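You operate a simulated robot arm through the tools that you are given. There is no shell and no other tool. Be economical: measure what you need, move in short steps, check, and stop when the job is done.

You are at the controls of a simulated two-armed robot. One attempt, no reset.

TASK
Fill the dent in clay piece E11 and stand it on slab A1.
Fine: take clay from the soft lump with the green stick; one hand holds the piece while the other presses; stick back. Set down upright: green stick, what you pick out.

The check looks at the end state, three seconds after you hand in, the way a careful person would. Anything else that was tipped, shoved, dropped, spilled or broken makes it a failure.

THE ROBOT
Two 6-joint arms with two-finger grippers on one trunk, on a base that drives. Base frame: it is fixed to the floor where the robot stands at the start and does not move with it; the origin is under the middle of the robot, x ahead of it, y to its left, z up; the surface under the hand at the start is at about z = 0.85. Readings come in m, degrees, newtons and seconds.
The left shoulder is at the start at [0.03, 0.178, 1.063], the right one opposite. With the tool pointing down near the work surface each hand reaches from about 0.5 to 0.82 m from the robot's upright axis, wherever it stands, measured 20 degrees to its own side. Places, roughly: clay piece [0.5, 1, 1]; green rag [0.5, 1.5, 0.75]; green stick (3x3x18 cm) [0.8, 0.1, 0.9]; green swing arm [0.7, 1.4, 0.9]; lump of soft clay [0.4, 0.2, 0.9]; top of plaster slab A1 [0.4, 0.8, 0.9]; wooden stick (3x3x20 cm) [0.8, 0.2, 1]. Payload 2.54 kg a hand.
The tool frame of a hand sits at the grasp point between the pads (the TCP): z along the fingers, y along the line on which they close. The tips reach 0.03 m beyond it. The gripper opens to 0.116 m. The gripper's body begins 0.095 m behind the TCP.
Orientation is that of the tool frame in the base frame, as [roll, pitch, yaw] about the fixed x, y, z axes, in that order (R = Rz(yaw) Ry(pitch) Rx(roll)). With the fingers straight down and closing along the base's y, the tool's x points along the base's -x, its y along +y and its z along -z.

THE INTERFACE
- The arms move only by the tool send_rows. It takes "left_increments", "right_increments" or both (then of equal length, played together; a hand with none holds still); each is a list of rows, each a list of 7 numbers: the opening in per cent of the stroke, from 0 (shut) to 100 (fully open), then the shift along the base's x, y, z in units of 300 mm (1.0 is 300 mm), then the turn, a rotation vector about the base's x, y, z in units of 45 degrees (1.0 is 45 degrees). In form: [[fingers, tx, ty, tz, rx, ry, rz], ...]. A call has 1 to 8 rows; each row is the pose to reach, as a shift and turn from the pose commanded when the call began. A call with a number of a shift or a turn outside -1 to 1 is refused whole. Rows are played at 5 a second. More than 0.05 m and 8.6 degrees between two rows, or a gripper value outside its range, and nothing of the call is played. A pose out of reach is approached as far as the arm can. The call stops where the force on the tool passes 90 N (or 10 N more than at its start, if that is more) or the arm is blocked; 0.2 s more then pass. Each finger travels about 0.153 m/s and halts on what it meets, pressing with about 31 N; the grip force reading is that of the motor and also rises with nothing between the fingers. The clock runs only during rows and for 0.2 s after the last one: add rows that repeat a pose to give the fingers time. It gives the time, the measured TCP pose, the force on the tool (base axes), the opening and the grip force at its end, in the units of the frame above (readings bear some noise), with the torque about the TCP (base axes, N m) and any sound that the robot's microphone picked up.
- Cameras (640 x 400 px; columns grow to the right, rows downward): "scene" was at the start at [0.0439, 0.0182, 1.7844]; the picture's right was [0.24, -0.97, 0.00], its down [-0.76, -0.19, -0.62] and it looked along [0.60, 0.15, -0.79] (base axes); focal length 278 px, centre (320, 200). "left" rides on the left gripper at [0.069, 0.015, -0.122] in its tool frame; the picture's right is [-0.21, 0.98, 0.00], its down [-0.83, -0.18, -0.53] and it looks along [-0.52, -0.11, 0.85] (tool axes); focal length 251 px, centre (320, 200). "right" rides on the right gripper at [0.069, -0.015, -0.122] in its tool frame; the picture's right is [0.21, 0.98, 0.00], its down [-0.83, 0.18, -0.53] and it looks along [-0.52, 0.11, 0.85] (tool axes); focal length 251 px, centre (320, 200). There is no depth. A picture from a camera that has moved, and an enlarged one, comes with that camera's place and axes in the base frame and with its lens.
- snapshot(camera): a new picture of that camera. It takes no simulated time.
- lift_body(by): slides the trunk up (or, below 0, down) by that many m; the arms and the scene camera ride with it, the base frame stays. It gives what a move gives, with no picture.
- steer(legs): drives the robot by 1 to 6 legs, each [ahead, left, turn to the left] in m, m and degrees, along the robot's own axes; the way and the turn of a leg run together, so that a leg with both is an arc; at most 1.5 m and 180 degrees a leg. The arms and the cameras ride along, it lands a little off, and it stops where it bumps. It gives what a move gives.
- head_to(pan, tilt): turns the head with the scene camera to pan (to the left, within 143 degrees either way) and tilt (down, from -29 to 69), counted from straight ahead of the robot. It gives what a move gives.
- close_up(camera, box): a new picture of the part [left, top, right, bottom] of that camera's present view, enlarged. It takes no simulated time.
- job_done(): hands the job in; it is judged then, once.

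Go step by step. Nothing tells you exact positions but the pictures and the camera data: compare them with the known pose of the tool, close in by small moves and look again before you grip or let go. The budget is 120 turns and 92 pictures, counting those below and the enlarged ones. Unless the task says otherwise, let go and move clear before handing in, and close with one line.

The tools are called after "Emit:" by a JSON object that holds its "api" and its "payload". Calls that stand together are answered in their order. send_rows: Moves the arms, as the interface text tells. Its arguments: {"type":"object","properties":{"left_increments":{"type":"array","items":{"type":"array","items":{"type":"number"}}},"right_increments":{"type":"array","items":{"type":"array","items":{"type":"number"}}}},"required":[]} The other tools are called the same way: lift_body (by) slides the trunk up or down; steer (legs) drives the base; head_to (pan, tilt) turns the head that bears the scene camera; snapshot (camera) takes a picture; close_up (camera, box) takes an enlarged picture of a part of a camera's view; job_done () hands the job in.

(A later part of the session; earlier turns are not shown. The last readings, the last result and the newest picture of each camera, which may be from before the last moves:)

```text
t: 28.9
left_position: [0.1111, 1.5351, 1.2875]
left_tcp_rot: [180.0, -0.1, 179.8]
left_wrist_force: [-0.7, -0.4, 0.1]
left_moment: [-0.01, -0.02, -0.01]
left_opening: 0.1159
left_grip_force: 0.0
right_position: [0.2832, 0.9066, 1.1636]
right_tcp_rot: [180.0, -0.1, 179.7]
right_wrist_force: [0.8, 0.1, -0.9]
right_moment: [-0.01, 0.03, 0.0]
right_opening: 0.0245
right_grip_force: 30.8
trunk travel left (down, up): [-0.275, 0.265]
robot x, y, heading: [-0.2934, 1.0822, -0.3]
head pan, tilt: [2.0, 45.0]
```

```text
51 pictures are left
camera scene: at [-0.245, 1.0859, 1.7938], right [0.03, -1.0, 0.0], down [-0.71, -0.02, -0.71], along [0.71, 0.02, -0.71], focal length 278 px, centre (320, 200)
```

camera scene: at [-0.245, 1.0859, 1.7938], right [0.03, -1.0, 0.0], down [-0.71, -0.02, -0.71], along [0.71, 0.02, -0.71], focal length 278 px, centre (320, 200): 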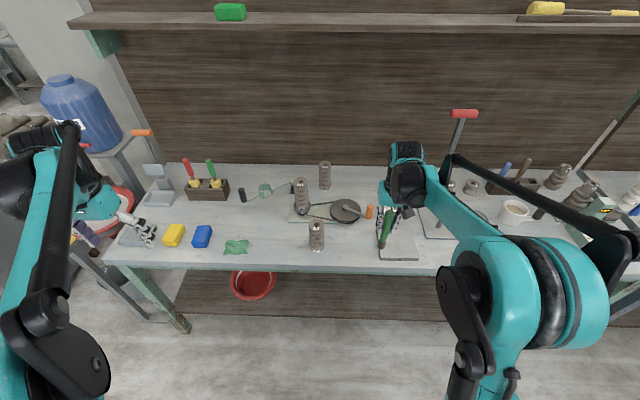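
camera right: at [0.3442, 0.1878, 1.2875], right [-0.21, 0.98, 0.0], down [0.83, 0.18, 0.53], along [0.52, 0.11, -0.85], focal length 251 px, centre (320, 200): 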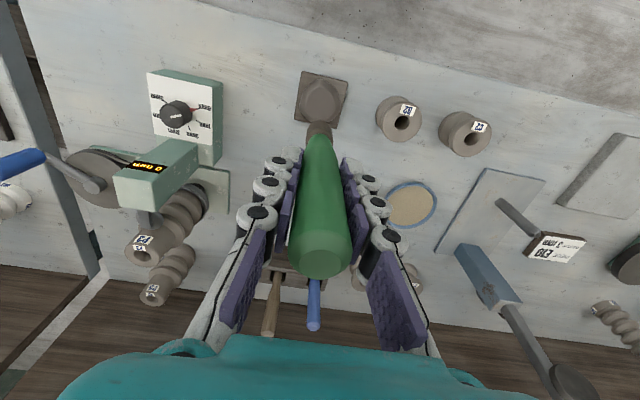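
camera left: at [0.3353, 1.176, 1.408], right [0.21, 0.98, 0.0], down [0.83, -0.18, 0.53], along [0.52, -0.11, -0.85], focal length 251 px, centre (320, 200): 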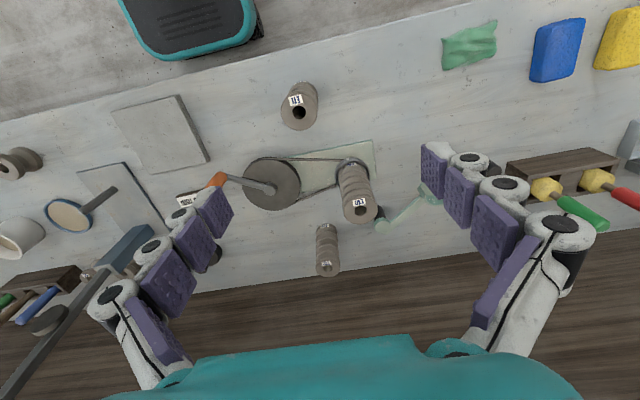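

Emit:
{"api": "close_up", "payload": {"camera": "scene", "box": [290, 215, 340, 260]}}

Emit:
{"api": "close_up", "payload": {"camera": "scene", "box": [370, 220, 430, 270]}}

```text
8.89 times, centred on (315, 238) of scene
camera zoom: at [-0.245, 1.0859, 1.7938], right [0.03, -1.0, 0.0], down [-0.71, -0.02, -0.71], along [0.71, 0.02, -0.71], focal length 2473 px, centre (364, -133)
```

zoom: 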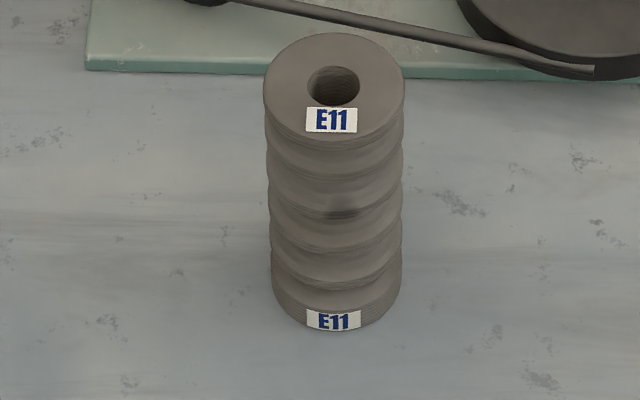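

```text
8.00 times, centred on (400, 245) of scene
camera zoom: at [-0.245, 1.0859, 1.7938], right [0.03, -1.0, 0.0], down [-0.71, -0.02, -0.71], along [0.71, 0.02, -0.71], focal length 2226 px, centre (-320, -160)
```

zoom: 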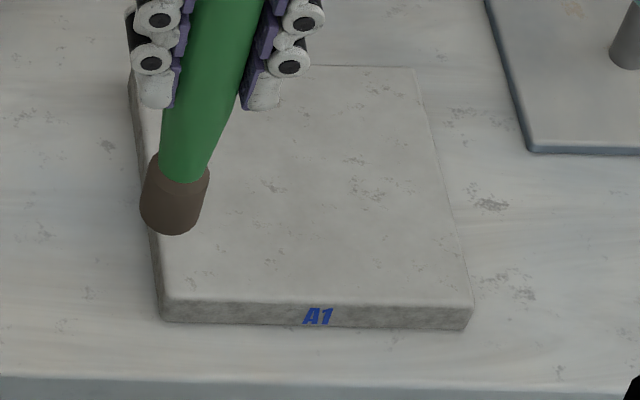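

A1 is confirmed; the dent faces the robot at about [0.391, 1.113, 0.952]. I'll start moving the left hand above E11 while turning the right hand's stick forward.

Emit:
{"api": "send_rows", "payload": {"left_increments": [[100, 0.085, -0.116, -0.038, 0, 0, 0], [100, 0.17, -0.232, -0.076, 0, 0, 0], [100, 0.256, -0.348, -0.114, 0, 0, 0], [100, 0.342, -0.464, -0.152, 0, 0, 0], [100, 0.428, -0.58, -0.19, 0, 0, 0], [100, 0.513, -0.697, -0.229, 0, 0, 0]], "right_increments": [[0, -0.03, 0, 0, 0, -0.166, 0], [0, -0.06, 0, 0, 0, -0.333, 0], [0, -0.09, 0, 0, 0, -0.5, 0], [0, -0.12, 0, 0, 0, -0.666, 0], [0, -0.16, 0, 0, 0, -0.833, 0], [0, -0.2, 0, 0, 0, -1, 0]]}}

Emit:
{"api": "send_rows", "payload": {"left_increments": [[100, 0.085, -0.116, -0.038, 0, 0, 0], [100, 0.17, -0.232, -0.076, 0, 0, 0], [100, 0.256, -0.348, -0.114, 0, 0, 0], [100, 0.342, -0.464, -0.152, 0, 0, 0], [100, 0.428, -0.58, -0.19, 0, 0, 0], [100, 0.513, -0.697, -0.229, 0, 0, 0]], "right_increments": [[0, -0.03, 0, 0, 0, -0.166, 0], [0, -0.06, 0, 0, 0, -0.333, 0], [0, -0.09, 0, 0, 0, -0.5, 0], [0, -0.12, 0, 0, 0, -0.666, 0], [0, -0.16, 0, 0, 0, -0.833, 0], [0, -0.2, 0, 0, 0, -1, 0]]}}

Emit:
{"api": "snapshot", "payload": {"camera": "scene"}}

Emit:
{"api": "snapshot", "payload": {"camera": "left"}}

```text
t: 30.3
left_position: [0.2668, 1.3266, 1.2172]
left_tcp_rot: [179.9, 0.0, 179.9]
left_wrist_force: [0.6, -0.8, 0.2]
left_moment: [0.0, 0.0, -0.05]
left_opening: 0.1161
left_grip_force: 0.0
right_position: [0.224, 0.9065, 1.166]
right_tcp_rot: [179.8, 45.1, 179.7]
right_wrist_force: [-0.2, -0.4, 0.3]
right_moment: [0.01, -0.01, 0.04]
right_opening: 0.0242
right_grip_force: 30.8
trunk travel left (down, up): [-0.275, 0.265]
robot x, y, heading: [-0.2971, 1.0799, -0.1]
head pan, tilt: [2.0, 45.0]
```

```text
t: 31.7
left_position: [0.4216, 1.1167, 1.1487]
left_tcp_rot: [180.0, 0.0, 179.8]
left_wrist_force: [0.1, -0.7, -0.3]
left_moment: [0.05, 0.02, -0.03]
left_opening: 0.116
left_grip_force: 0.0
right_position: [0.172, 0.9056, 1.2577]
right_tcp_rot: [162.6, 88.9, 162.5]
right_wrist_force: [0.1, -0.6, -0.5]
right_moment: [0.03, 0.0, 0.01]
right_opening: 0.0243
right_grip_force: 31.2
right hand out of reach, approached as far as the arm can: row 4, 5, 6
trunk travel left (down, up): [-0.275, 0.265]
robot x, y, heading: [-0.2984, 1.0807, -0.1]
head pan, tilt: [2.0, 45.0]
```

```text
48 pictures are left
camera scene: at [-0.2435, 1.0844, 1.7937], right [0.03, -1.0, 0.0], down [-0.71, -0.02, -0.71], along [0.71, 0.02, -0.71], focal length 278 px, centre (320, 200)
```

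scene: 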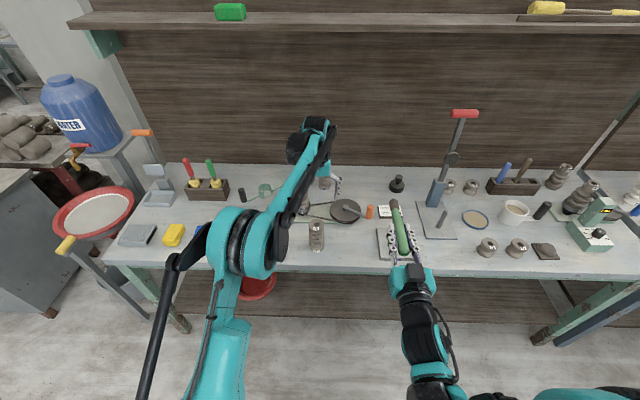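

```text
47 pictures are left
camera left: at [0.3504, 1.1334, 1.2691], right [0.22, 0.98, 0.0], down [0.83, -0.18, 0.53], along [0.52, -0.11, -0.85], focal length 251 px, centre (320, 200)
```

left: 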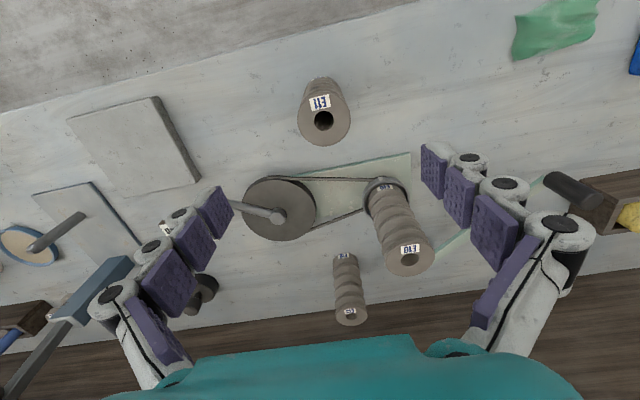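

The right arm needs a bit more room, so I'll back off 4 cm and shift right 6 cm, then lower the right hand with the stick horizontal.

Emit:
{"api": "steer", "payload": {"legs": [[-0.04, -0.06, 0]]}}

Emit:
{"api": "send_rows", "payload": {"right_increments": [[0, 0.04, 0, -0.14, 0, 0, 0], [0, 0.08, 0, -0.28, 0, 0, 0], [0, 0.12, 0, -0.42, 0, 0, 0], [0, 0.16, 0, -0.56, 0, 0, 0], [0, 0.2, 0, -0.7, 0, 0, 0], [0, 0.2, 0, -0.7, 0, 0, 0]]}}

Emit:
{"api": "snapshot", "payload": {"camera": "scene"}}

```text
t: 32.7
left_position: [0.3783, 1.0566, 1.1507]
left_tcp_rot: [179.9, 0.0, 179.9]
left_wrist_force: [-0.4, -0.4, -0.4]
left_moment: [0.07, -0.08, -0.01]
left_opening: 0.1161
left_grip_force: 0.1
right_position: [0.1311, 0.8461, 1.2587]
right_tcp_rot: [165.1, 88.9, 164.9]
right_wrist_force: [0.0, -0.1, -0.7]
right_moment: [0.02, -0.01, 0.04]
right_opening: 0.0245
right_grip_force: 31.3
trunk travel left (down, up): [-0.275, 0.265]
robot x, y, heading: [-0.3383, 1.0242, -0.2]
head pan, tilt: [2.0, 45.0]
```

```text
t: 34.1
left_position: [0.376, 1.0584, 1.1507]
left_tcp_rot: [-180.0, 0.1, 179.8]
left_wrist_force: [0.5, -1.2, 0.4]
left_moment: [0.03, -0.08, 0.0]
left_opening: 0.116
left_grip_force: 0.1
right_position: [0.2606, 0.8462, 1.2247]
right_tcp_rot: [170.9, 89.1, 170.7]
right_wrist_force: [-0.9, 0.3, -0.7]
right_moment: [-0.01, 0.01, 0.0]
right_opening: 0.0245
right_grip_force: 31.1
right hand out of reach, approached as far as the arm can: row 1, 2, 3, 4, 5, 6
trunk travel left (down, up): [-0.275, 0.265]
robot x, y, heading: [-0.3386, 1.0243, -0.2]
head pan, tilt: [2.0, 45.0]
```

```text
46 pictures are left
camera scene: at [-0.2875, 1.0267, 1.7939], right [0.03, -1.0, 0.0], down [-0.71, -0.02, -0.71], along [0.71, 0.02, -0.71], focal length 278 px, centre (320, 200)
```

scene: 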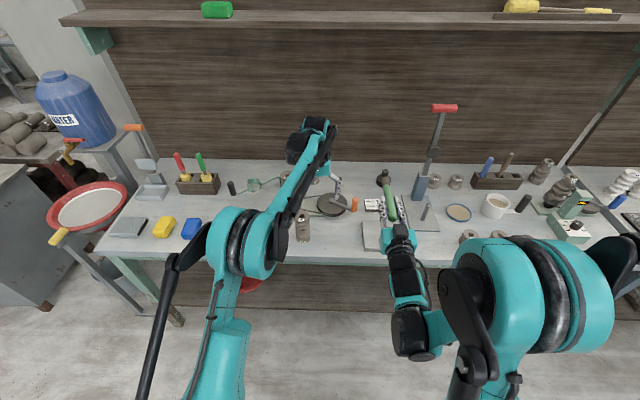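

Pointing horizontally works only higher relative to the shoulder, so I'll lower the trunk. First I raise and retract the left hand so it stays clear.

Emit:
{"api": "send_rows", "payload": {"left_increments": [[100, -0.08, 0.03, 0.14, 0, 0, 0], [100, -0.16, 0.06, 0.28, 0, 0, 0], [100, -0.24, 0.09, 0.42, 0, 0, 0], [100, -0.3, 0.12, 0.56, 0, 0, 0], [100, -0.3, 0.12, 0.66, 0, 0, 0]]}}

Emit:
{"api": "lift_body", "payload": {"by": -0.26}}

Emit:
{"api": "snapshot", "payload": {"camera": "scene"}}

```text
t: 35.3
left_position: [0.2896, 1.0948, 1.3479]
left_tcp_rot: [180.0, 0.0, 179.8]
left_wrist_force: [0.4, -0.3, -0.8]
left_moment: [0.0, -0.02, -0.03]
left_opening: 0.116
left_grip_force: 0.1
right_position: [0.2638, 0.8466, 1.224]
right_tcp_rot: [170.8, 88.8, 170.6]
right_wrist_force: [-0.3, 0.1, -0.1]
right_moment: [0.0, 0.01, -0.01]
right_opening: 0.0241
right_grip_force: 31.1
trunk travel left (down, up): [-0.275, 0.265]
robot x, y, heading: [-0.3377, 1.0267, -0.3]
head pan, tilt: [2.0, 45.0]
```

```text
t: 38.0
left_position: [0.2893, 1.0948, 1.0886]
left_tcp_rot: [-180.0, -0.1, 179.8]
left_wrist_force: [0.1, 0.1, 0.1]
left_moment: [-0.01, 0.03, -0.02]
left_opening: 0.1157
left_grip_force: 0.1
right_position: [0.2614, 0.847, 0.964]
right_tcp_rot: [171.0, 88.9, 170.9]
right_wrist_force: [-0.1, 0.5, -0.4]
right_moment: [-0.02, 0.0, 0.03]
right_opening: 0.0242
right_grip_force: 31.2
trunk travel left (down, up): [-0.015, 0.525]
robot x, y, heading: [-0.3393, 1.0257, -0.2]
head pan, tilt: [2.0, 45.0]
```

```text
45 pictures are left
camera scene: at [-0.2855, 1.0266, 1.5339], right [0.03, -1.0, 0.0], down [-0.71, -0.02, -0.71], along [0.71, 0.02, -0.71], focal length 278 px, centre (320, 200)
```

scene: 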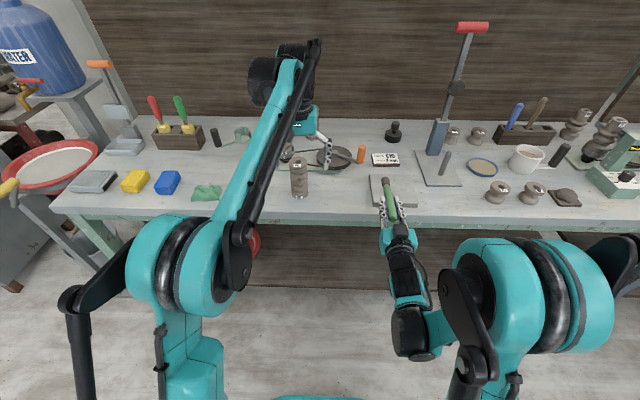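

Now move the left hand over E11 and check alignment and reach.

Emit:
{"api": "send_rows", "payload": {"left_increments": [[100, 0.11, 0.02, 0, 0, 0, 0], [100, 0.22, 0.04, 0, 0, 0, 0], [100, 0.33, 0.06, -0.02, 0, 0, 0], [100, 0.437, 0.075, -0.05, 0, 0, 0], [100, 0.437, 0.075, -0.05, 0, 0, 0]]}}

Emit:
{"api": "snapshot", "payload": {"camera": "left"}}

```text
t: 39.1
left_position: [0.3819, 1.1216, 1.052]
left_tcp_rot: [-179.9, 0.1, 179.8]
left_wrist_force: [-0.9, -0.3, 0.2]
left_moment: [0.01, -0.07, 0.01]
left_opening: 0.1159
left_grip_force: 0.0
left hand out of reach, approached as far as the arm can: row 3, 4, 5
right_position: [0.2621, 0.8462, 0.9643]
right_tcp_rot: [169.8, 88.9, 169.7]
right_wrist_force: [-1.0, 0.5, -0.5]
right_moment: [-0.02, 0.0, -0.01]
right_opening: 0.0245
right_grip_force: 30.8
trunk travel left (down, up): [-0.015, 0.525]
robot x, y, heading: [-0.3398, 1.0263, -0.1]
head pan, tilt: [2.0, 45.0]
```

```text
44 pictures are left
camera left: at [0.3121, 1.1388, 1.1727], right [0.22, 0.98, 0.0], down [0.82, -0.18, 0.53], along [0.52, -0.12, -0.85], focal length 251 px, centre (320, 200)
```

left: 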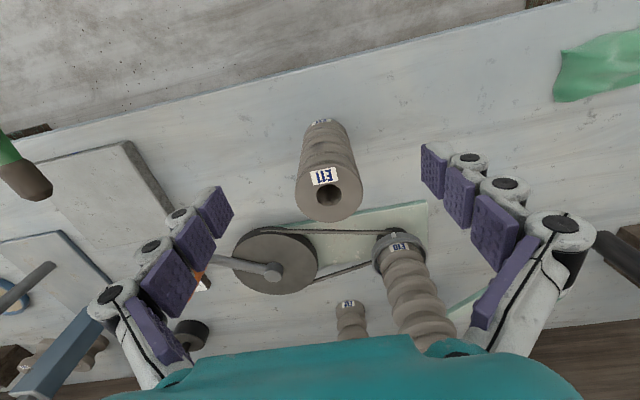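

Left is slightly short on reach here. I'll retract both hands a little, drive 6 cm closer, then retry.

Emit:
{"api": "send_rows", "payload": {"left_increments": [[100, -0.1, 0, 0.05, 0, 0, 0], [100, -0.2, 0, 0.1, 0, 0, 0], [100, -0.2, 0, 0.1, 0, 0, 0]], "right_increments": [[0, -0.08, 0, 0, 0, 0, 0], [0, -0.16, 0, 0, 0, 0, 0], [0, -0.16, 0, 0, 0, 0, 0]]}}

Emit:
{"api": "steer", "payload": {"legs": [[0.06, 0, 0]]}}

```text
t: 40.0
left_position: [0.3232, 1.1221, 1.0814]
left_tcp_rot: [180.0, -0.1, 179.8]
left_wrist_force: [0.8, -0.3, -0.3]
left_moment: [-0.02, -0.02, 0.01]
left_opening: 0.1156
left_grip_force: 0.1
right_position: [0.2199, 0.8464, 0.9809]
right_tcp_rot: [172.0, 88.8, 171.8]
right_wrist_force: [0.8, -0.4, -0.1]
right_moment: [-0.01, 0.04, -0.01]
right_opening: 0.0244
right_grip_force: 31.1
right hand out of reach, approached as far as the arm can: row 1, 2, 3
trunk travel left (down, up): [-0.015, 0.525]
robot x, y, heading: [-0.3398, 1.0253, -0.5]
head pan, tilt: [2.0, 45.0]
```

```text
t: 40.9
left_position: [0.3837, 1.1226, 1.0804]
left_tcp_rot: [180.0, 0.0, 179.8]
left_wrist_force: [0.1, 0.2, -0.4]
left_moment: [-0.01, 0.05, -0.02]
left_opening: 0.1158
left_grip_force: 0.1
right_position: [0.2812, 0.8474, 0.9809]
right_tcp_rot: [172.1, 88.7, 172.1]
right_wrist_force: [0.5, 0.1, -0.6]
right_moment: [0.01, -0.02, 0.03]
right_opening: 0.0246
right_grip_force: 31.0
trunk travel left (down, up): [-0.015, 0.525]
robot x, y, heading: [-0.2783, 1.0267, 0.1]
head pan, tilt: [2.0, 45.0]
```

Now place the left hand at [0.418, 1.120] and descend partway, checking view.

Emit:
{"api": "send_rows", "payload": {"left_increments": [[100, 0.115, -0.008, 0, 0, 0, 0], [100, 0.115, -0.008, -0.1, 0, 0, 0], [100, 0.115, -0.008, -0.2, 0, 0, 0], [100, 0.115, -0.008, -0.2, 0, 0, 0]]}}

Emit:
{"api": "snapshot", "payload": {"camera": "left"}}

```text
t: 41.9
left_position: [0.4172, 1.119, 1.02]
left_tcp_rot: [-180.0, 0.0, 179.8]
left_wrist_force: [0.4, 0.3, 0.1]
left_moment: [0.05, 0.03, 0.02]
left_opening: 0.1161
left_grip_force: 0.0
right_position: [0.279, 0.8481, 0.9813]
right_tcp_rot: [171.6, 88.9, 171.4]
right_wrist_force: [-0.4, -0.1, -0.4]
right_moment: [0.02, 0.05, -0.03]
right_opening: 0.0243
right_grip_force: 30.3
trunk travel left (down, up): [-0.015, 0.525]
robot x, y, heading: [-0.2766, 1.0244, -0.3]
head pan, tilt: [2.0, 45.0]
```

```text
43 pictures are left
camera left: at [0.3476, 1.1368, 1.1413], right [0.22, 0.98, 0.0], down [0.83, -0.18, 0.53], along [0.52, -0.12, -0.85], focal length 251 px, centre (320, 200)
```

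left: 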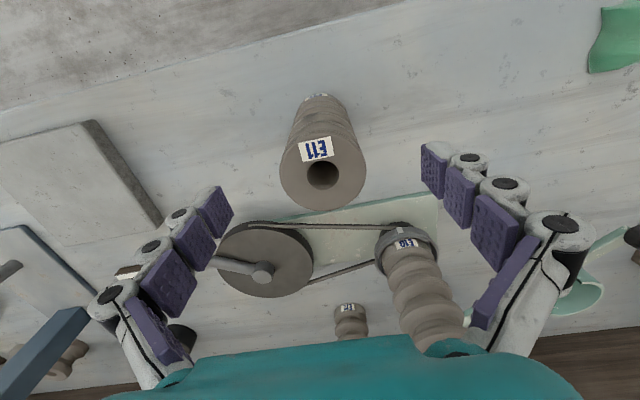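

Well centred. Descend to the dent's height and close.

Emit:
{"api": "send_rows", "payload": {"left_increments": [[100, 0, 0, -0.1, 0, 0, 0], [100, 0, 0, -0.21, 0, 0, 0], [100, 0, 0, -0.21, 0, 0, 0], [40, 0, 0, -0.21, 0, 0, 0], [0, 0, 0, -0.21, 0, 0, 0], [0, 0, 0, -0.21, 0, 0, 0], [0, 0, 0, -0.21, 0, 0, 0]]}}

Emit:
{"api": "snapshot", "payload": {"camera": "left"}}

Emit:
{"api": "snapshot", "payload": {"camera": "right"}}

```text
t: 43.5
left_position: [0.4175, 1.1198, 0.9592]
left_tcp_rot: [180.0, -0.1, 179.8]
left_wrist_force: [0.7, 0.7, 1.6]
left_moment: [0.06, -0.01, -0.01]
left_opening: 0.059
left_grip_force: 31.0
right_position: [0.2794, 0.8474, 0.981]
right_tcp_rot: [171.8, 88.8, 171.7]
right_wrist_force: [-0.2, -0.8, -0.4]
right_moment: [0.0, 0.04, 0.01]
right_opening: 0.0245
right_grip_force: 30.8
trunk travel left (down, up): [-0.015, 0.525]
robot x, y, heading: [-0.2789, 1.0265, -0.0]
head pan, tilt: [2.0, 45.0]
```

```text
42 pictures are left
camera left: at [0.3469, 1.1369, 1.0788], right [0.22, 0.98, 0.0], down [0.83, -0.18, 0.53], along [0.52, -0.12, -0.85], focal length 251 px, centre (320, 200)
```

left: 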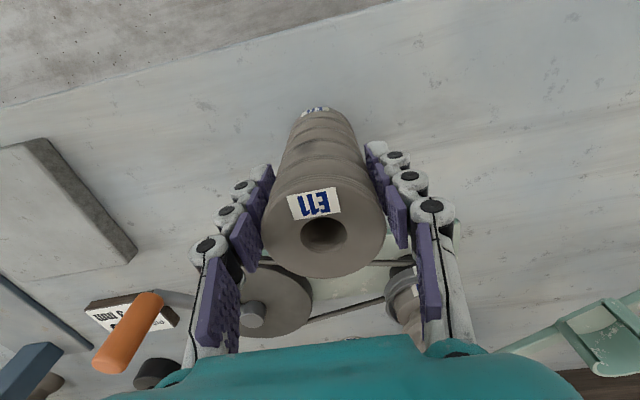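

```text
41 pictures are left
camera right: at [0.1553, 0.8329, 0.9147], right [0.0, 0.98, -0.21], down [-0.52, 0.18, 0.84], along [0.86, 0.11, 0.5], focal length 251 px, centre (320, 200)
```

right: 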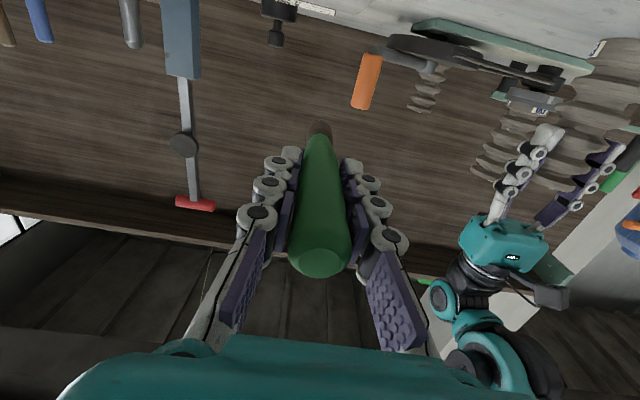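

E11 is held (59 mm). Before bringing the right arm in, I look at the arms' layout to plan a collision-free press direction.

Emit:
{"api": "snapshot", "payload": {"camera": "scene"}}

Emit:
{"api": "close_up", "payload": {"camera": "left", "box": [240, 90, 400, 290]}}

```text
40 pictures are left
camera scene: at [-0.2253, 1.0266, 1.5338], right [0.03, -1.0, 0.0], down [-0.71, -0.02, -0.71], along [0.71, 0.02, -0.71], focal length 278 px, centre (320, 200)
```

scene: 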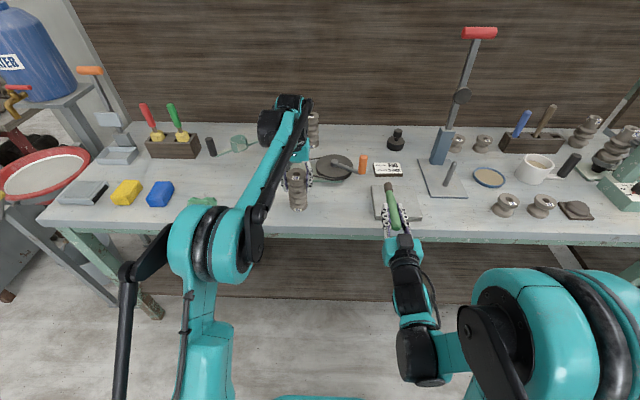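

```text
2.00 times, centred on (320, 190) of left
camera zoom: at [0.3469, 1.1369, 1.0788], right [0.22, 0.98, 0.0], down [0.83, -0.18, 0.53], along [0.52, -0.12, -0.85], focal length 503 px, centre (320, 220)
```

zoom: 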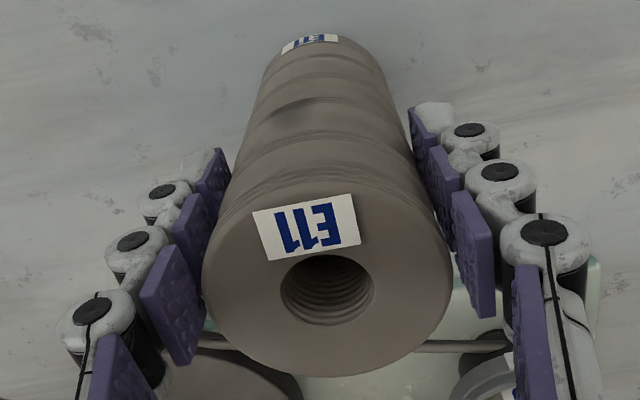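

The left arm is clear to the left. I'll approach with yaw 15°, about 12° downward, to a pre-press point 5 cm off the dent.

Emit:
{"api": "send_rows", "payload": {"right_increments": [[0, -0.08, 0.05, 0.01, -0.009, 0.067, 0.083], [0, -0.16, 0.15, 0.02, -0.017, 0.133, 0.166], [0, -0.2, 0.3, 0.027, -0.026, 0.2, 0.25], [0, -0.2, 0.45, 0.027, -0.035, 0.267, 0.333], [0, -0.2, 0.6, 0.027, -0.035, 0.267, 0.333], [0, -0.2, 0.74, 0.027, -0.035, 0.267, 0.333], [0, -0.2, 0.74, 0.027, -0.035, 0.267, 0.333]]}}

Emit:
{"api": "snapshot", "payload": {"camera": "scene"}}

Emit:
{"api": "snapshot", "payload": {"camera": "right"}}

```text
t: 45.1
left_position: [0.4175, 1.1207, 0.9589]
left_tcp_rot: [-180.0, 0.0, 179.8]
left_wrist_force: [-1.4, -0.4, -1.3]
left_moment: [0.02, 0.08, 0.04]
left_opening: 0.0587
left_grip_force: 30.9
right_position: [0.2204, 1.0699, 0.9898]
right_tcp_rot: [179.4, 76.7, -165.7]
right_wrist_force: [0.6, 0.0, -0.5]
right_moment: [-0.03, 0.03, -0.02]
right_opening: 0.0247
right_grip_force: 30.8
right hand out of reach, approached as far as the arm can: row 1
trunk travel left (down, up): [-0.015, 0.525]
robot x, y, heading: [-0.2774, 1.0257, -0.2]
head pan, tilt: [2.0, 45.0]
```

```text
38 pictures are left
camera scene: at [-0.2253, 1.0266, 1.5338], right [0.03, -1.0, 0.0], down [-0.71, -0.02, -0.71], along [0.71, 0.02, -0.71], focal length 278 px, centre (320, 200)
```

scene: 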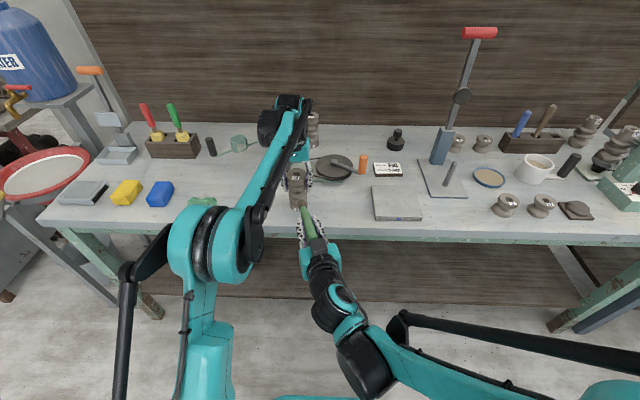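

```text
37 pictures are left
camera right: at [0.0932, 1.0203, 0.9498], right [-0.3, 0.93, -0.21], down [-0.36, 0.09, 0.93], along [0.88, 0.35, 0.31], focal length 251 px, centre (320, 200)
```

right: 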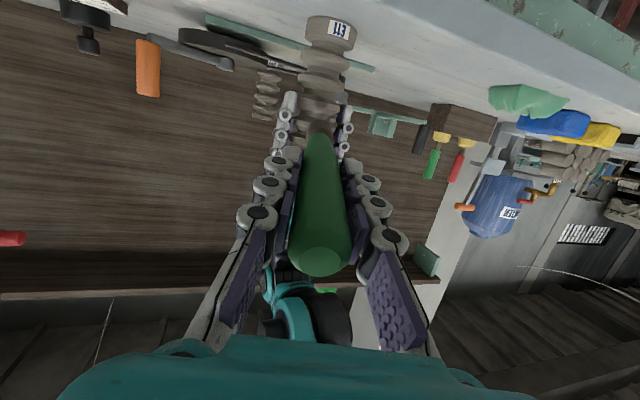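

Emit:
{"api": "close_up", "payload": {"camera": "scene", "box": [280, 160, 330, 230]}}

Emit:
{"api": "close_up", "payload": {"camera": "left", "box": [240, 40, 400, 240]}}

Emit:
{"api": "close_up", "payload": {"camera": "right", "box": [260, 0, 380, 150]}}

```text
5.71 times, centred on (305, 195) of scene
camera zoom: at [-0.2253, 1.0266, 1.5338], right [0.03, -1.0, 0.0], down [-0.71, -0.02, -0.71], along [0.71, 0.02, -0.71], focal length 1590 px, centre (406, 229)
```

zoom: 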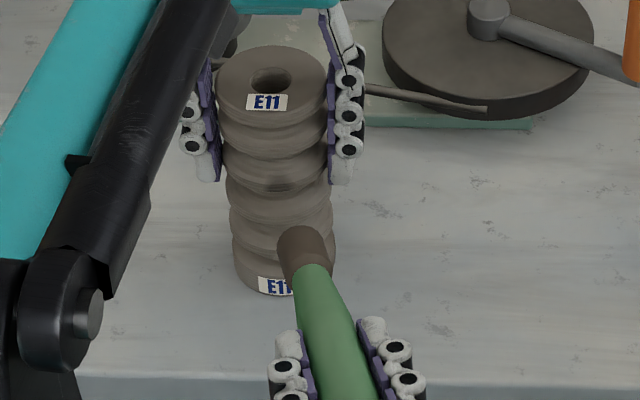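

```text
2.00 times, centred on (320, 140) of left
camera zoom: at [0.347, 1.1369, 1.0788], right [0.22, 0.98, 0.0], down [0.83, -0.18, 0.53], along [0.52, -0.12, -0.85], focal length 503 px, centre (320, 320)
```

zoom: 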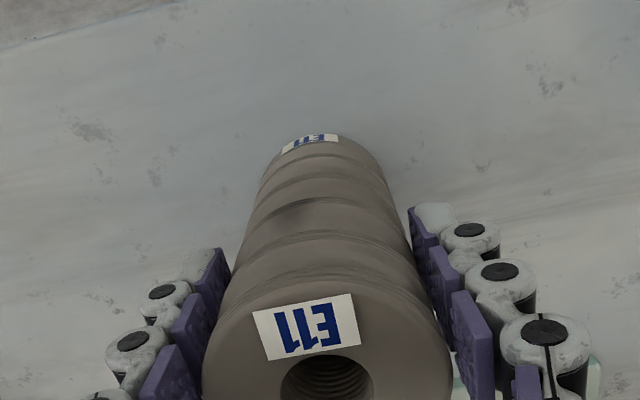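

```text
2.67 times, centred on (320, 75) of right
camera zoom: at [0.0932, 1.0203, 0.9498], right [-0.3, 0.93, -0.21], down [-0.36, 0.09, 0.93], along [0.88, 0.35, 0.31], focal length 670 px, centre (320, 533)
```

zoom: 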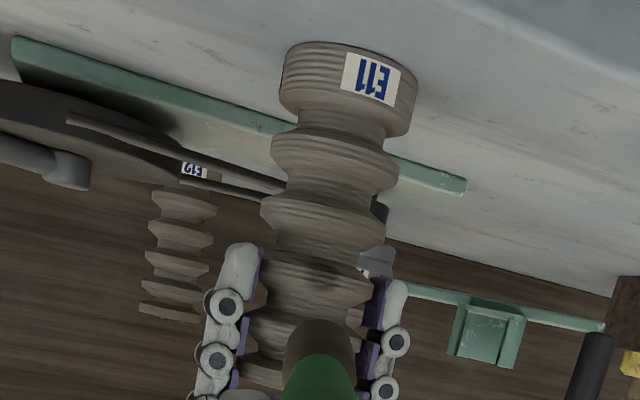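

Emit:
{"api": "close_up", "payload": {"camera": "right", "box": [295, 75, 350, 130]}}

Emit:
{"api": "close_up", "payload": {"camera": "scene", "box": [292, 165, 317, 215]}}

```text
7.27 times, centred on (322, 102) of right
camera zoom: at [0.0932, 1.0203, 0.9498], right [-0.3, 0.93, -0.21], down [-0.36, 0.09, 0.93], along [0.88, 0.35, 0.31], focal length 1829 px, centre (302, 909)
```

zoom: 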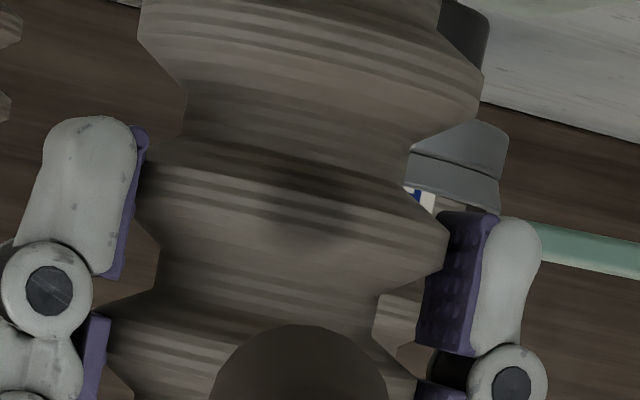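

```text
8.00 times, centred on (304, 190) of scene
camera zoom: at [-0.2253, 1.0266, 1.5338], right [0.03, -1.0, 0.0], down [-0.71, -0.02, -0.71], along [0.71, 0.02, -0.71], focal length 2226 px, centre (444, 280)
```

zoom: 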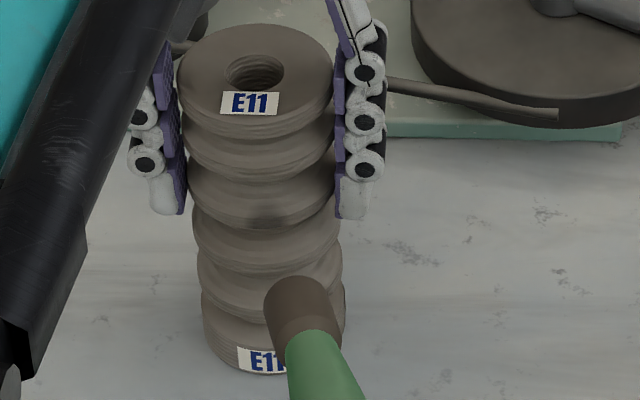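

Dent refined at z≈0.943; the stick tip is now about 7 cm short of it, on line. Advance 4.5 cm along the stick and check.

Emit:
{"api": "send_rows", "payload": {"right_increments": [[0, 0.047, 0.012, -0.018, 0, 0, 0], [0, 0.094, 0.024, -0.036, 0, 0, 0], [0, 0.141, 0.036, -0.053, 0, 0, 0], [0, 0.141, 0.036, -0.053, 0, 0, 0]]}}

Emit:
{"api": "close_up", "payload": {"camera": "scene", "box": [285, 160, 325, 220]}}

Emit:
{"api": "close_up", "payload": {"camera": "right", "box": [280, 50, 360, 150]}}

Emit:
{"api": "close_up", "payload": {"camera": "left", "box": [260, 60, 380, 220]}}

```text
t: 46.1
left_position: [0.4161, 1.1201, 0.958]
left_tcp_rot: [180.0, -0.1, 179.7]
left_wrist_force: [-1.8, -0.9, -0.6]
left_moment: [-0.03, 0.04, -0.03]
left_opening: 0.0592
left_grip_force: 30.7
right_position: [0.2602, 1.0803, 0.9722]
right_tcp_rot: [179.3, 76.7, -165.8]
right_wrist_force: [0.1, -0.4, -1.1]
right_moment: [-0.01, 0.02, 0.04]
right_opening: 0.0245
right_grip_force: 31.3
trunk travel left (down, up): [-0.015, 0.525]
robot x, y, heading: [-0.275, 1.0265, -0.2]
head pan, tilt: [2.0, 45.0]
```

```text
6.67 times, centred on (305, 190) of scene
camera zoom: at [-0.2253, 1.0265, 1.5338], right [0.03, -1.0, 0.0], down [-0.71, -0.02, -0.71], along [0.71, 0.02, -0.71], focal length 1855 px, centre (420, 267)
```

zoom: 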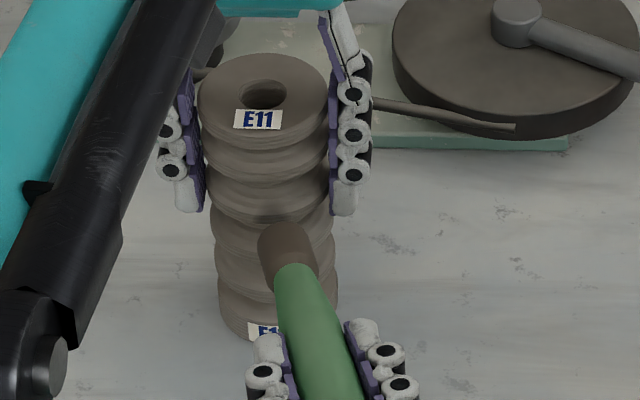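

```text
4.00 times, centred on (320, 100) of right
camera zoom: at [0.1351, 1.0305, 0.9337], right [-0.3, 0.93, -0.21], down [-0.36, 0.09, 0.93], along [0.88, 0.35, 0.31], focal length 1006 px, centre (320, 600)
```

zoom: 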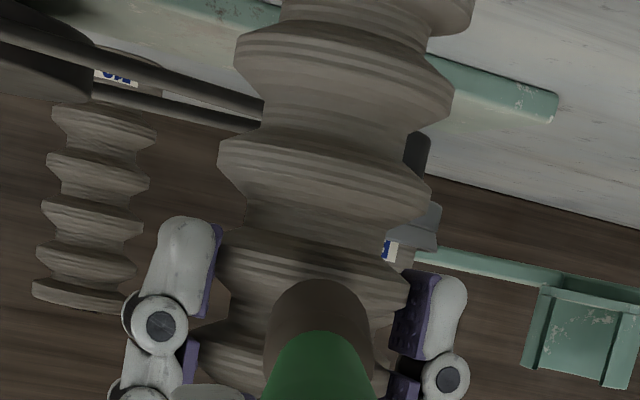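

```text
2.50 times, centred on (320, 140) of left
camera zoom: at [0.347, 1.1368, 1.0788], right [0.22, 0.98, 0.0], down [0.83, -0.18, 0.53], along [0.52, -0.12, -0.85], focal length 629 px, centre (320, 350)
```

zoom: 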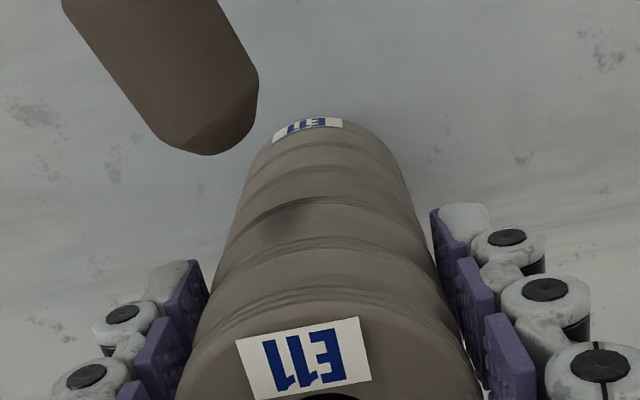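

Tip is ~2 cm from the dent and aligned. Creep forward in 3 mm rows.

Emit:
{"api": "send_rows", "payload": {"right_increments": [[0, 0.0095, 0.0025, -0.0023, 0, 0, 0], [0, 0.019, 0.005, -0.0046, 0, 0, 0], [0, 0.0285, 0.0075, -0.007, 0, 0, 0], [0, 0.038, 0.01, -0.0093, 0, 0, 0], [0, 0.0475, 0.0125, -0.0115, 0, 0, 0], [0, 0.0525, 0.014, -0.0128, 0, 0, 0]]}}

Emit:
{"api": "close_up", "payload": {"camera": "left", "box": [260, 60, 380, 220]}}

```text
t: 47.5
left_position: [0.4171, 1.1196, 0.9582]
left_tcp_rot: [-180.0, 0.0, 179.8]
left_wrist_force: [-0.9, -0.1, 0.3]
left_moment: [-0.02, 0.0, -0.02]
left_opening: 0.0591
left_grip_force: 30.9
right_position: [0.2768, 1.0839, 0.9695]
right_tcp_rot: [179.2, 76.7, -165.8]
right_wrist_force: [0.2, -0.8, -0.8]
right_moment: [0.04, 0.0, 0.01]
right_opening: 0.0244
right_grip_force: 30.4
trunk travel left (down, up): [-0.015, 0.525]
robot x, y, heading: [-0.2763, 1.0241, -0.0]
head pan, tilt: [2.0, 45.0]
```

```text
2.50 times, centred on (320, 140) of left
camera zoom: at [0.347, 1.1368, 1.0789], right [0.22, 0.98, 0.0], down [0.83, -0.18, 0.53], along [0.52, -0.12, -0.85], focal length 629 px, centre (320, 350)
```

zoom: 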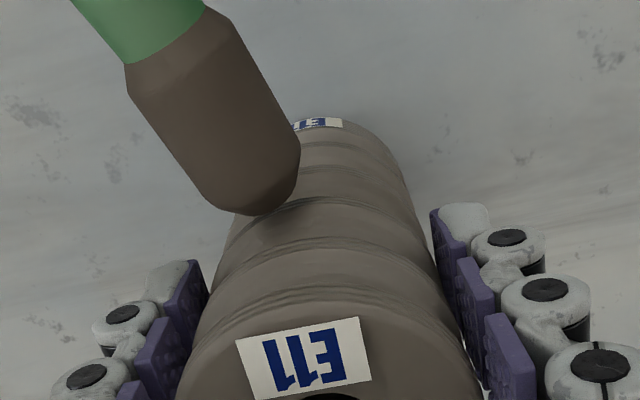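

Almost touching. Continue 8 mm with a touch more +y.

Emit:
{"api": "send_rows", "payload": {"right_increments": [[0, 0.008, 0.004, -0.002, 0, 0, 0], [0, 0.016, 0.008, -0.004, 0, 0, 0], [0, 0.025, 0.011, -0.006, 0, 0, 0]]}}

Emit:
{"api": "close_up", "payload": {"camera": "left", "box": [260, 60, 380, 220]}}

```text
t: 48.3
left_position: [0.4182, 1.1209, 0.9579]
left_tcp_rot: [179.9, 0.3, 179.9]
left_wrist_force: [30.2, 6.1, 0.4]
left_moment: [0.06, -0.67, -0.07]
left_opening: 0.0598
left_grip_force: 31.1
right_position: [0.2826, 1.0868, 0.9689]
right_tcp_rot: [179.4, 76.9, -165.8]
right_wrist_force: [-29.4, -7.9, 6.4]
right_moment: [0.04, -0.17, -0.09]
right_opening: 0.0247
right_grip_force: 31.0
trunk travel left (down, up): [-0.015, 0.525]
robot x, y, heading: [-0.2784, 1.0259, -0.2]
head pan, tilt: [2.0, 45.0]
```

```text
2.50 times, centred on (320, 140) of left
camera zoom: at [0.3475, 1.1377, 1.0787], right [0.22, 0.98, 0.0], down [0.82, -0.18, 0.54], along [0.53, -0.11, -0.84], focal length 629 px, centre (320, 350)
```

zoom: 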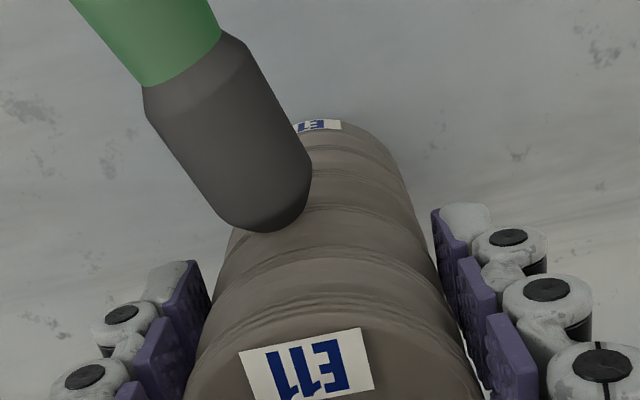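

30 N contact and the tip is dark again — clay was delivered. Back off and inspect the dent.

Emit:
{"api": "send_rows", "payload": {"right_increments": [[0, -0.06, -0.015, 0.014, 0, 0, 0], [0, -0.15, -0.037, 0.034, 0, 0, 0], [0, -0.24, -0.062, 0.057, 0, 0, 0], [0, -0.24, -0.062, 0.057, 0, 0, 0]]}}

Emit:
{"api": "close_up", "payload": {"camera": "left", "box": [260, 60, 380, 220]}}

Emit:
{"api": "close_up", "payload": {"camera": "scene", "box": [285, 160, 325, 220]}}

Emit:
{"api": "close_up", "payload": {"camera": "right", "box": [280, 50, 360, 150]}}

```text
t: 49.3
left_position: [0.4167, 1.1188, 0.9599]
left_tcp_rot: [180.0, 0.1, 179.8]
left_wrist_force: [-3.2, -0.1, 1.7]
left_moment: [-0.03, 0.13, 0.0]
left_opening: 0.059
left_grip_force: 31.4
right_position: [0.2126, 1.0698, 0.9855]
right_tcp_rot: [179.4, 76.7, -165.7]
right_wrist_force: [0.2, -0.3, -0.1]
right_moment: [0.0, 0.01, -0.01]
right_opening: 0.0243
right_grip_force: 31.1
trunk travel left (down, up): [-0.015, 0.525]
robot x, y, heading: [-0.2734, 1.0221, 0.0]
head pan, tilt: [2.0, 45.0]
```

```text
2.50 times, centred on (320, 140) of left
camera zoom: at [0.3462, 1.1363, 1.0793], right [0.22, 0.98, 0.0], down [0.83, -0.18, 0.53], along [0.52, -0.12, -0.85], focal length 629 px, centre (320, 350)
```

zoom: 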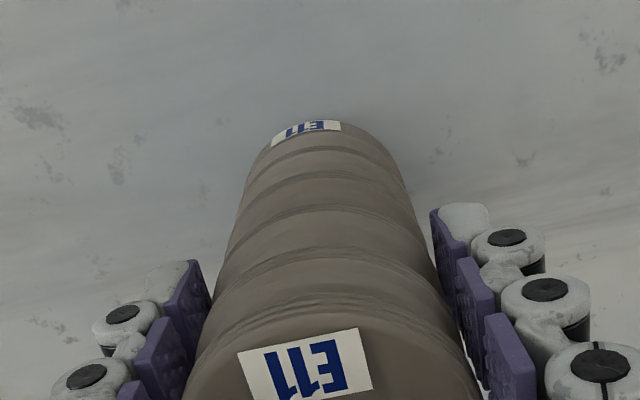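

```text
6.67 times, centred on (305, 190) of scene
camera zoom: at [-0.2261, 1.0263, 1.5338], right [0.03, -1.0, 0.0], down [-0.71, -0.02, -0.71], along [0.71, 0.02, -0.71], focal length 1855 px, centre (420, 267)
```

zoom: 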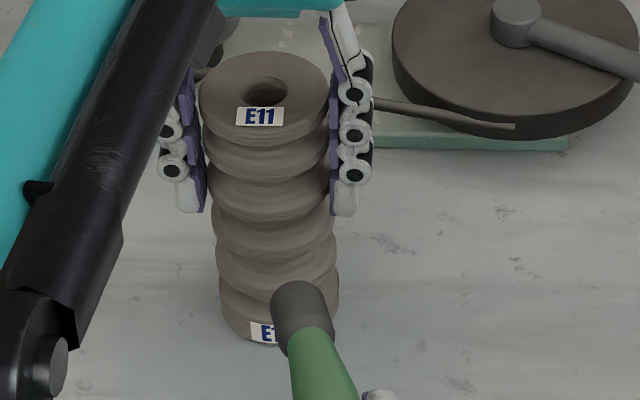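

```text
4.00 times, centred on (320, 100) of right
camera zoom: at [0.0858, 1.0201, 0.9462], right [-0.3, 0.93, -0.21], down [-0.37, 0.09, 0.93], along [0.88, 0.35, 0.31], focal length 1006 px, centre (320, 600)
```

zoom: 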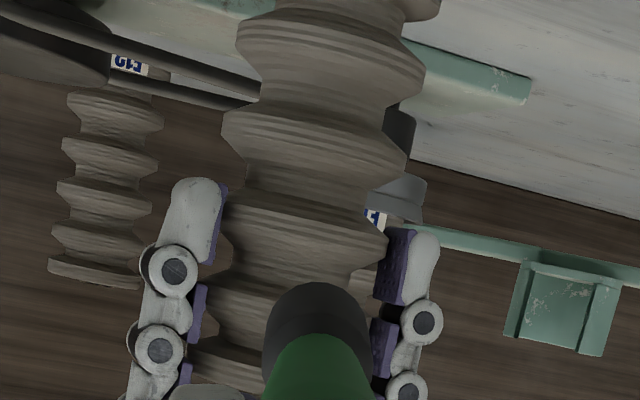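

The dent is filled and the tip is clean. Next: swing the right hand away, lift everything with the trunk, and carry E11 to A1 (centre ≈ [0.445, 0.795], top ≈ 0.871).

Emit:
{"api": "send_rows", "payload": {"right_increments": [[0, 0, -0.12, 0.02, 0, 0, 0], [0, 0, -0.26, 0.04, 0, 0, 0], [0, 0, -0.4, 0.06, 0, 0, 0], [0, 0, -0.54, 0.06, 0, 0, 0], [0, 0, -0.68, 0.06, 0, 0, 0], [0, 0, -0.68, 0.06, 0, 0, 0]]}}

Emit:
{"api": "lift_body", "payload": {"by": 0.12}}

Emit:
{"api": "snapshot", "payload": {"camera": "scene"}}

```text
t: 50.7
left_position: [0.4167, 1.1196, 0.9593]
left_tcp_rot: [179.9, 0.0, 180.0]
left_wrist_force: [-2.2, -0.6, 3.0]
left_moment: [-0.06, -0.01, -0.03]
left_opening: 0.0592
left_grip_force: 30.7
right_position: [0.213, 0.8636, 1.0049]
right_tcp_rot: [179.2, 76.8, -165.8]
right_wrist_force: [0.2, 0.5, -1.1]
right_moment: [-0.01, 0.01, 0.03]
right_opening: 0.0243
right_grip_force: 31.5
trunk travel left (down, up): [-0.015, 0.525]
robot x, y, heading: [-0.2787, 1.0239, -0.1]
head pan, tilt: [2.0, 45.0]
```

```text
t: 52.2
left_position: [0.4168, 1.1208, 1.0778]
left_tcp_rot: [180.0, 0.0, 179.7]
left_wrist_force: [0.4, 0.8, -5.4]
left_moment: [0.0, 0.07, -0.02]
left_opening: 0.059
left_grip_force: 31.0
right_position: [0.2157, 0.8643, 1.1232]
right_tcp_rot: [179.2, 76.7, -165.8]
right_wrist_force: [0.0, 1.6, 0.0]
right_moment: [0.01, 0.02, 0.02]
right_opening: 0.0243
right_grip_force: 30.7
trunk travel left (down, up): [-0.135, 0.405]
robot x, y, heading: [-0.2775, 1.0261, 0.1]
head pan, tilt: [2.0, 45.0]
```

```text
23 pictures are left
camera scene: at [-0.2243, 1.0266, 1.6536], right [0.03, -1.0, 0.0], down [-0.71, -0.02, -0.71], along [0.71, 0.02, -0.71], focal length 278 px, centre (320, 200)
```

scene: 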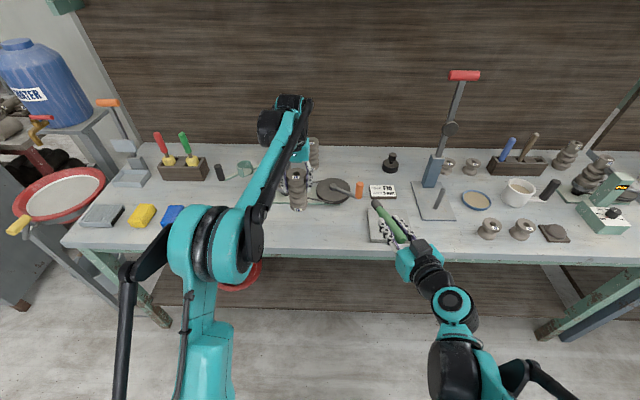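

E11 is lifted. Drive right to bring it above A1.

Emit:
{"api": "steer", "payload": {"legs": [[0.025, -0.325, 0]]}}

Emit:
{"api": "snapshot", "payload": {"camera": "left"}}

```text
t: 54.4
left_position: [0.4409, 0.7945, 1.0781]
left_tcp_rot: [179.8, 0.0, 179.8]
left_wrist_force: [0.2, 0.2, -5.2]
left_moment: [0.04, 0.06, -0.01]
left_opening: 0.0589
left_grip_force: 30.6
right_position: [0.2386, 0.5396, 1.123]
right_tcp_rot: [179.1, 76.7, -166.0]
right_wrist_force: [-0.9, -1.6, -1.1]
right_moment: [0.0, -0.01, 0.03]
right_opening: 0.0245
right_grip_force: 30.9
trunk travel left (down, up): [-0.135, 0.405]
robot x, y, heading: [-0.2566, 0.7003, -0.2]
head pan, tilt: [2.0, 45.0]
```

```text
22 pictures are left
camera left: at [0.3716, 0.8121, 1.1986], right [0.22, 0.98, 0.0], down [0.83, -0.19, 0.53], along [0.52, -0.12, -0.85], focal length 251 px, centre (320, 200)
```

left: 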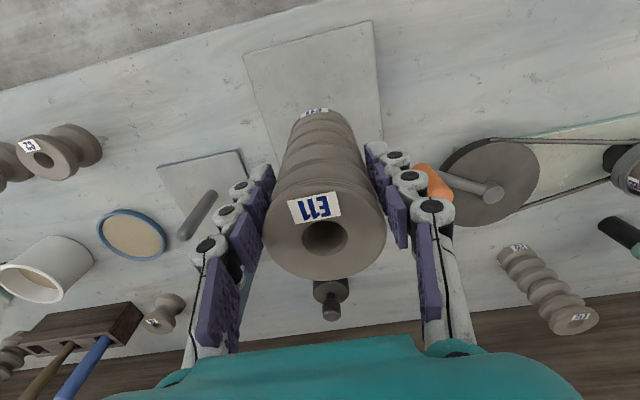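

E11 hangs right over A1's centre. Lower to just above, then creep to contact.

Emit:
{"api": "send_rows", "payload": {"left_increments": [[0, 0, 0.003, -0.1, 0, 0, 0], [0, 0, 0.003, -0.2, 0, 0, 0], [0, 0, 0.003, -0.28, 0, 0, 0], [0, 0, 0.003, -0.31, 0, 0, 0], [0, 0, 0.003, -0.32, 0, 0, 0], [0, 0, 0.003, -0.33, 0, 0, 0]]}}

Emit:
{"api": "close_up", "payload": {"camera": "scene", "box": [260, 170, 340, 250]}}

```text
t: 55.8
left_position: [0.4393, 0.7982, 0.9814]
left_tcp_rot: [-180.0, 0.2, 179.8]
left_wrist_force: [5.3, 0.5, 25.7]
left_moment: [0.0, -0.5, 0.01]
left_opening: 0.0593
left_grip_force: 31.3
right_position: [0.2361, 0.5411, 1.1253]
right_tcp_rot: [179.4, 76.8, -165.7]
right_wrist_force: [0.3, -0.4, 0.3]
right_moment: [0.02, -0.01, 0.0]
right_opening: 0.0243
right_grip_force: 31.0
trunk travel left (down, up): [-0.135, 0.405]
robot x, y, heading: [-0.2529, 0.7013, -0.1]
head pan, tilt: [2.0, 45.0]
```

```text
5.00 times, centred on (300, 210) of scene
camera zoom: at [-0.2037, 0.7032, 1.6543], right [0.03, -1.0, 0.0], down [-0.71, -0.02, -0.71], along [0.71, 0.02, -0.71], focal length 1391 px, centre (420, 150)
```

zoom: 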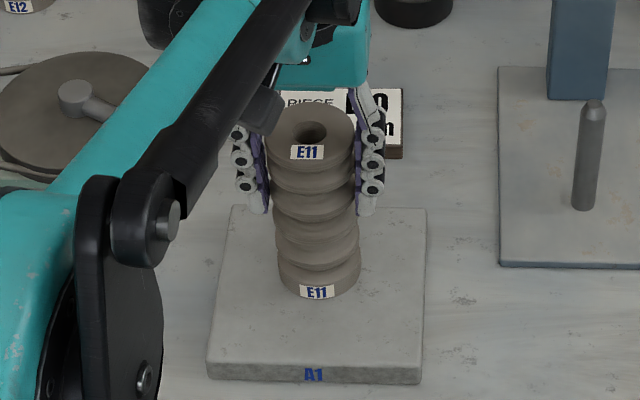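

E11 is on the slab (contact force). Relieve, open, and rise straight up.

Emit:
{"api": "send_rows", "payload": {"left_increments": [[0, 0, 0, 0.007, 0, 0, 0], [0, 0, 0, 0.007, 0, 0, 0], [70, 0, 0, 0.007, 0, 0, 0], [90, 0, 0, 0.007, 0, 0, 0], [90, 0, 0, 0.007, 0, 0, 0]]}}

Emit:
{"api": "close_up", "payload": {"camera": "left", "box": [160, 0, 480, 300]}}

```text
t: 57.0
left_position: [0.4416, 0.7978, 0.9823]
left_tcp_rot: [-179.9, 0.0, 179.7]
left_wrist_force: [-0.7, -0.1, 0.8]
left_moment: [-0.01, 0.05, 0.03]
left_opening: 0.1047
left_grip_force: 0.0
right_position: [0.2378, 0.5421, 1.1244]
right_tcp_rot: [179.3, 76.7, -165.8]
right_wrist_force: [-0.5, -0.8, -1.6]
right_moment: [-0.02, -0.01, -0.01]
right_opening: 0.0245
right_grip_force: 30.6
trunk travel left (down, up): [-0.135, 0.405]
robot x, y, heading: [-0.2549, 0.7009, -0.3]
head pan, tilt: [2.0, 45.0]
```

```text
1.33 times, centred on (320, 150) of left
camera zoom: at [0.3712, 0.8141, 1.1023], right [0.22, 0.98, 0.0], down [0.82, -0.19, 0.53], along [0.52, -0.12, -0.85], focal length 335 px, centre (320, 267)
```

zoom: 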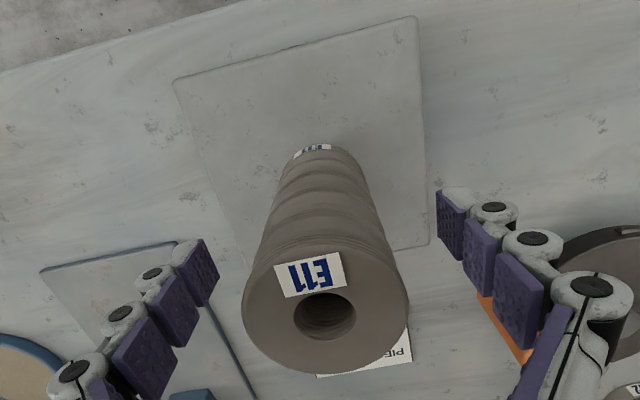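

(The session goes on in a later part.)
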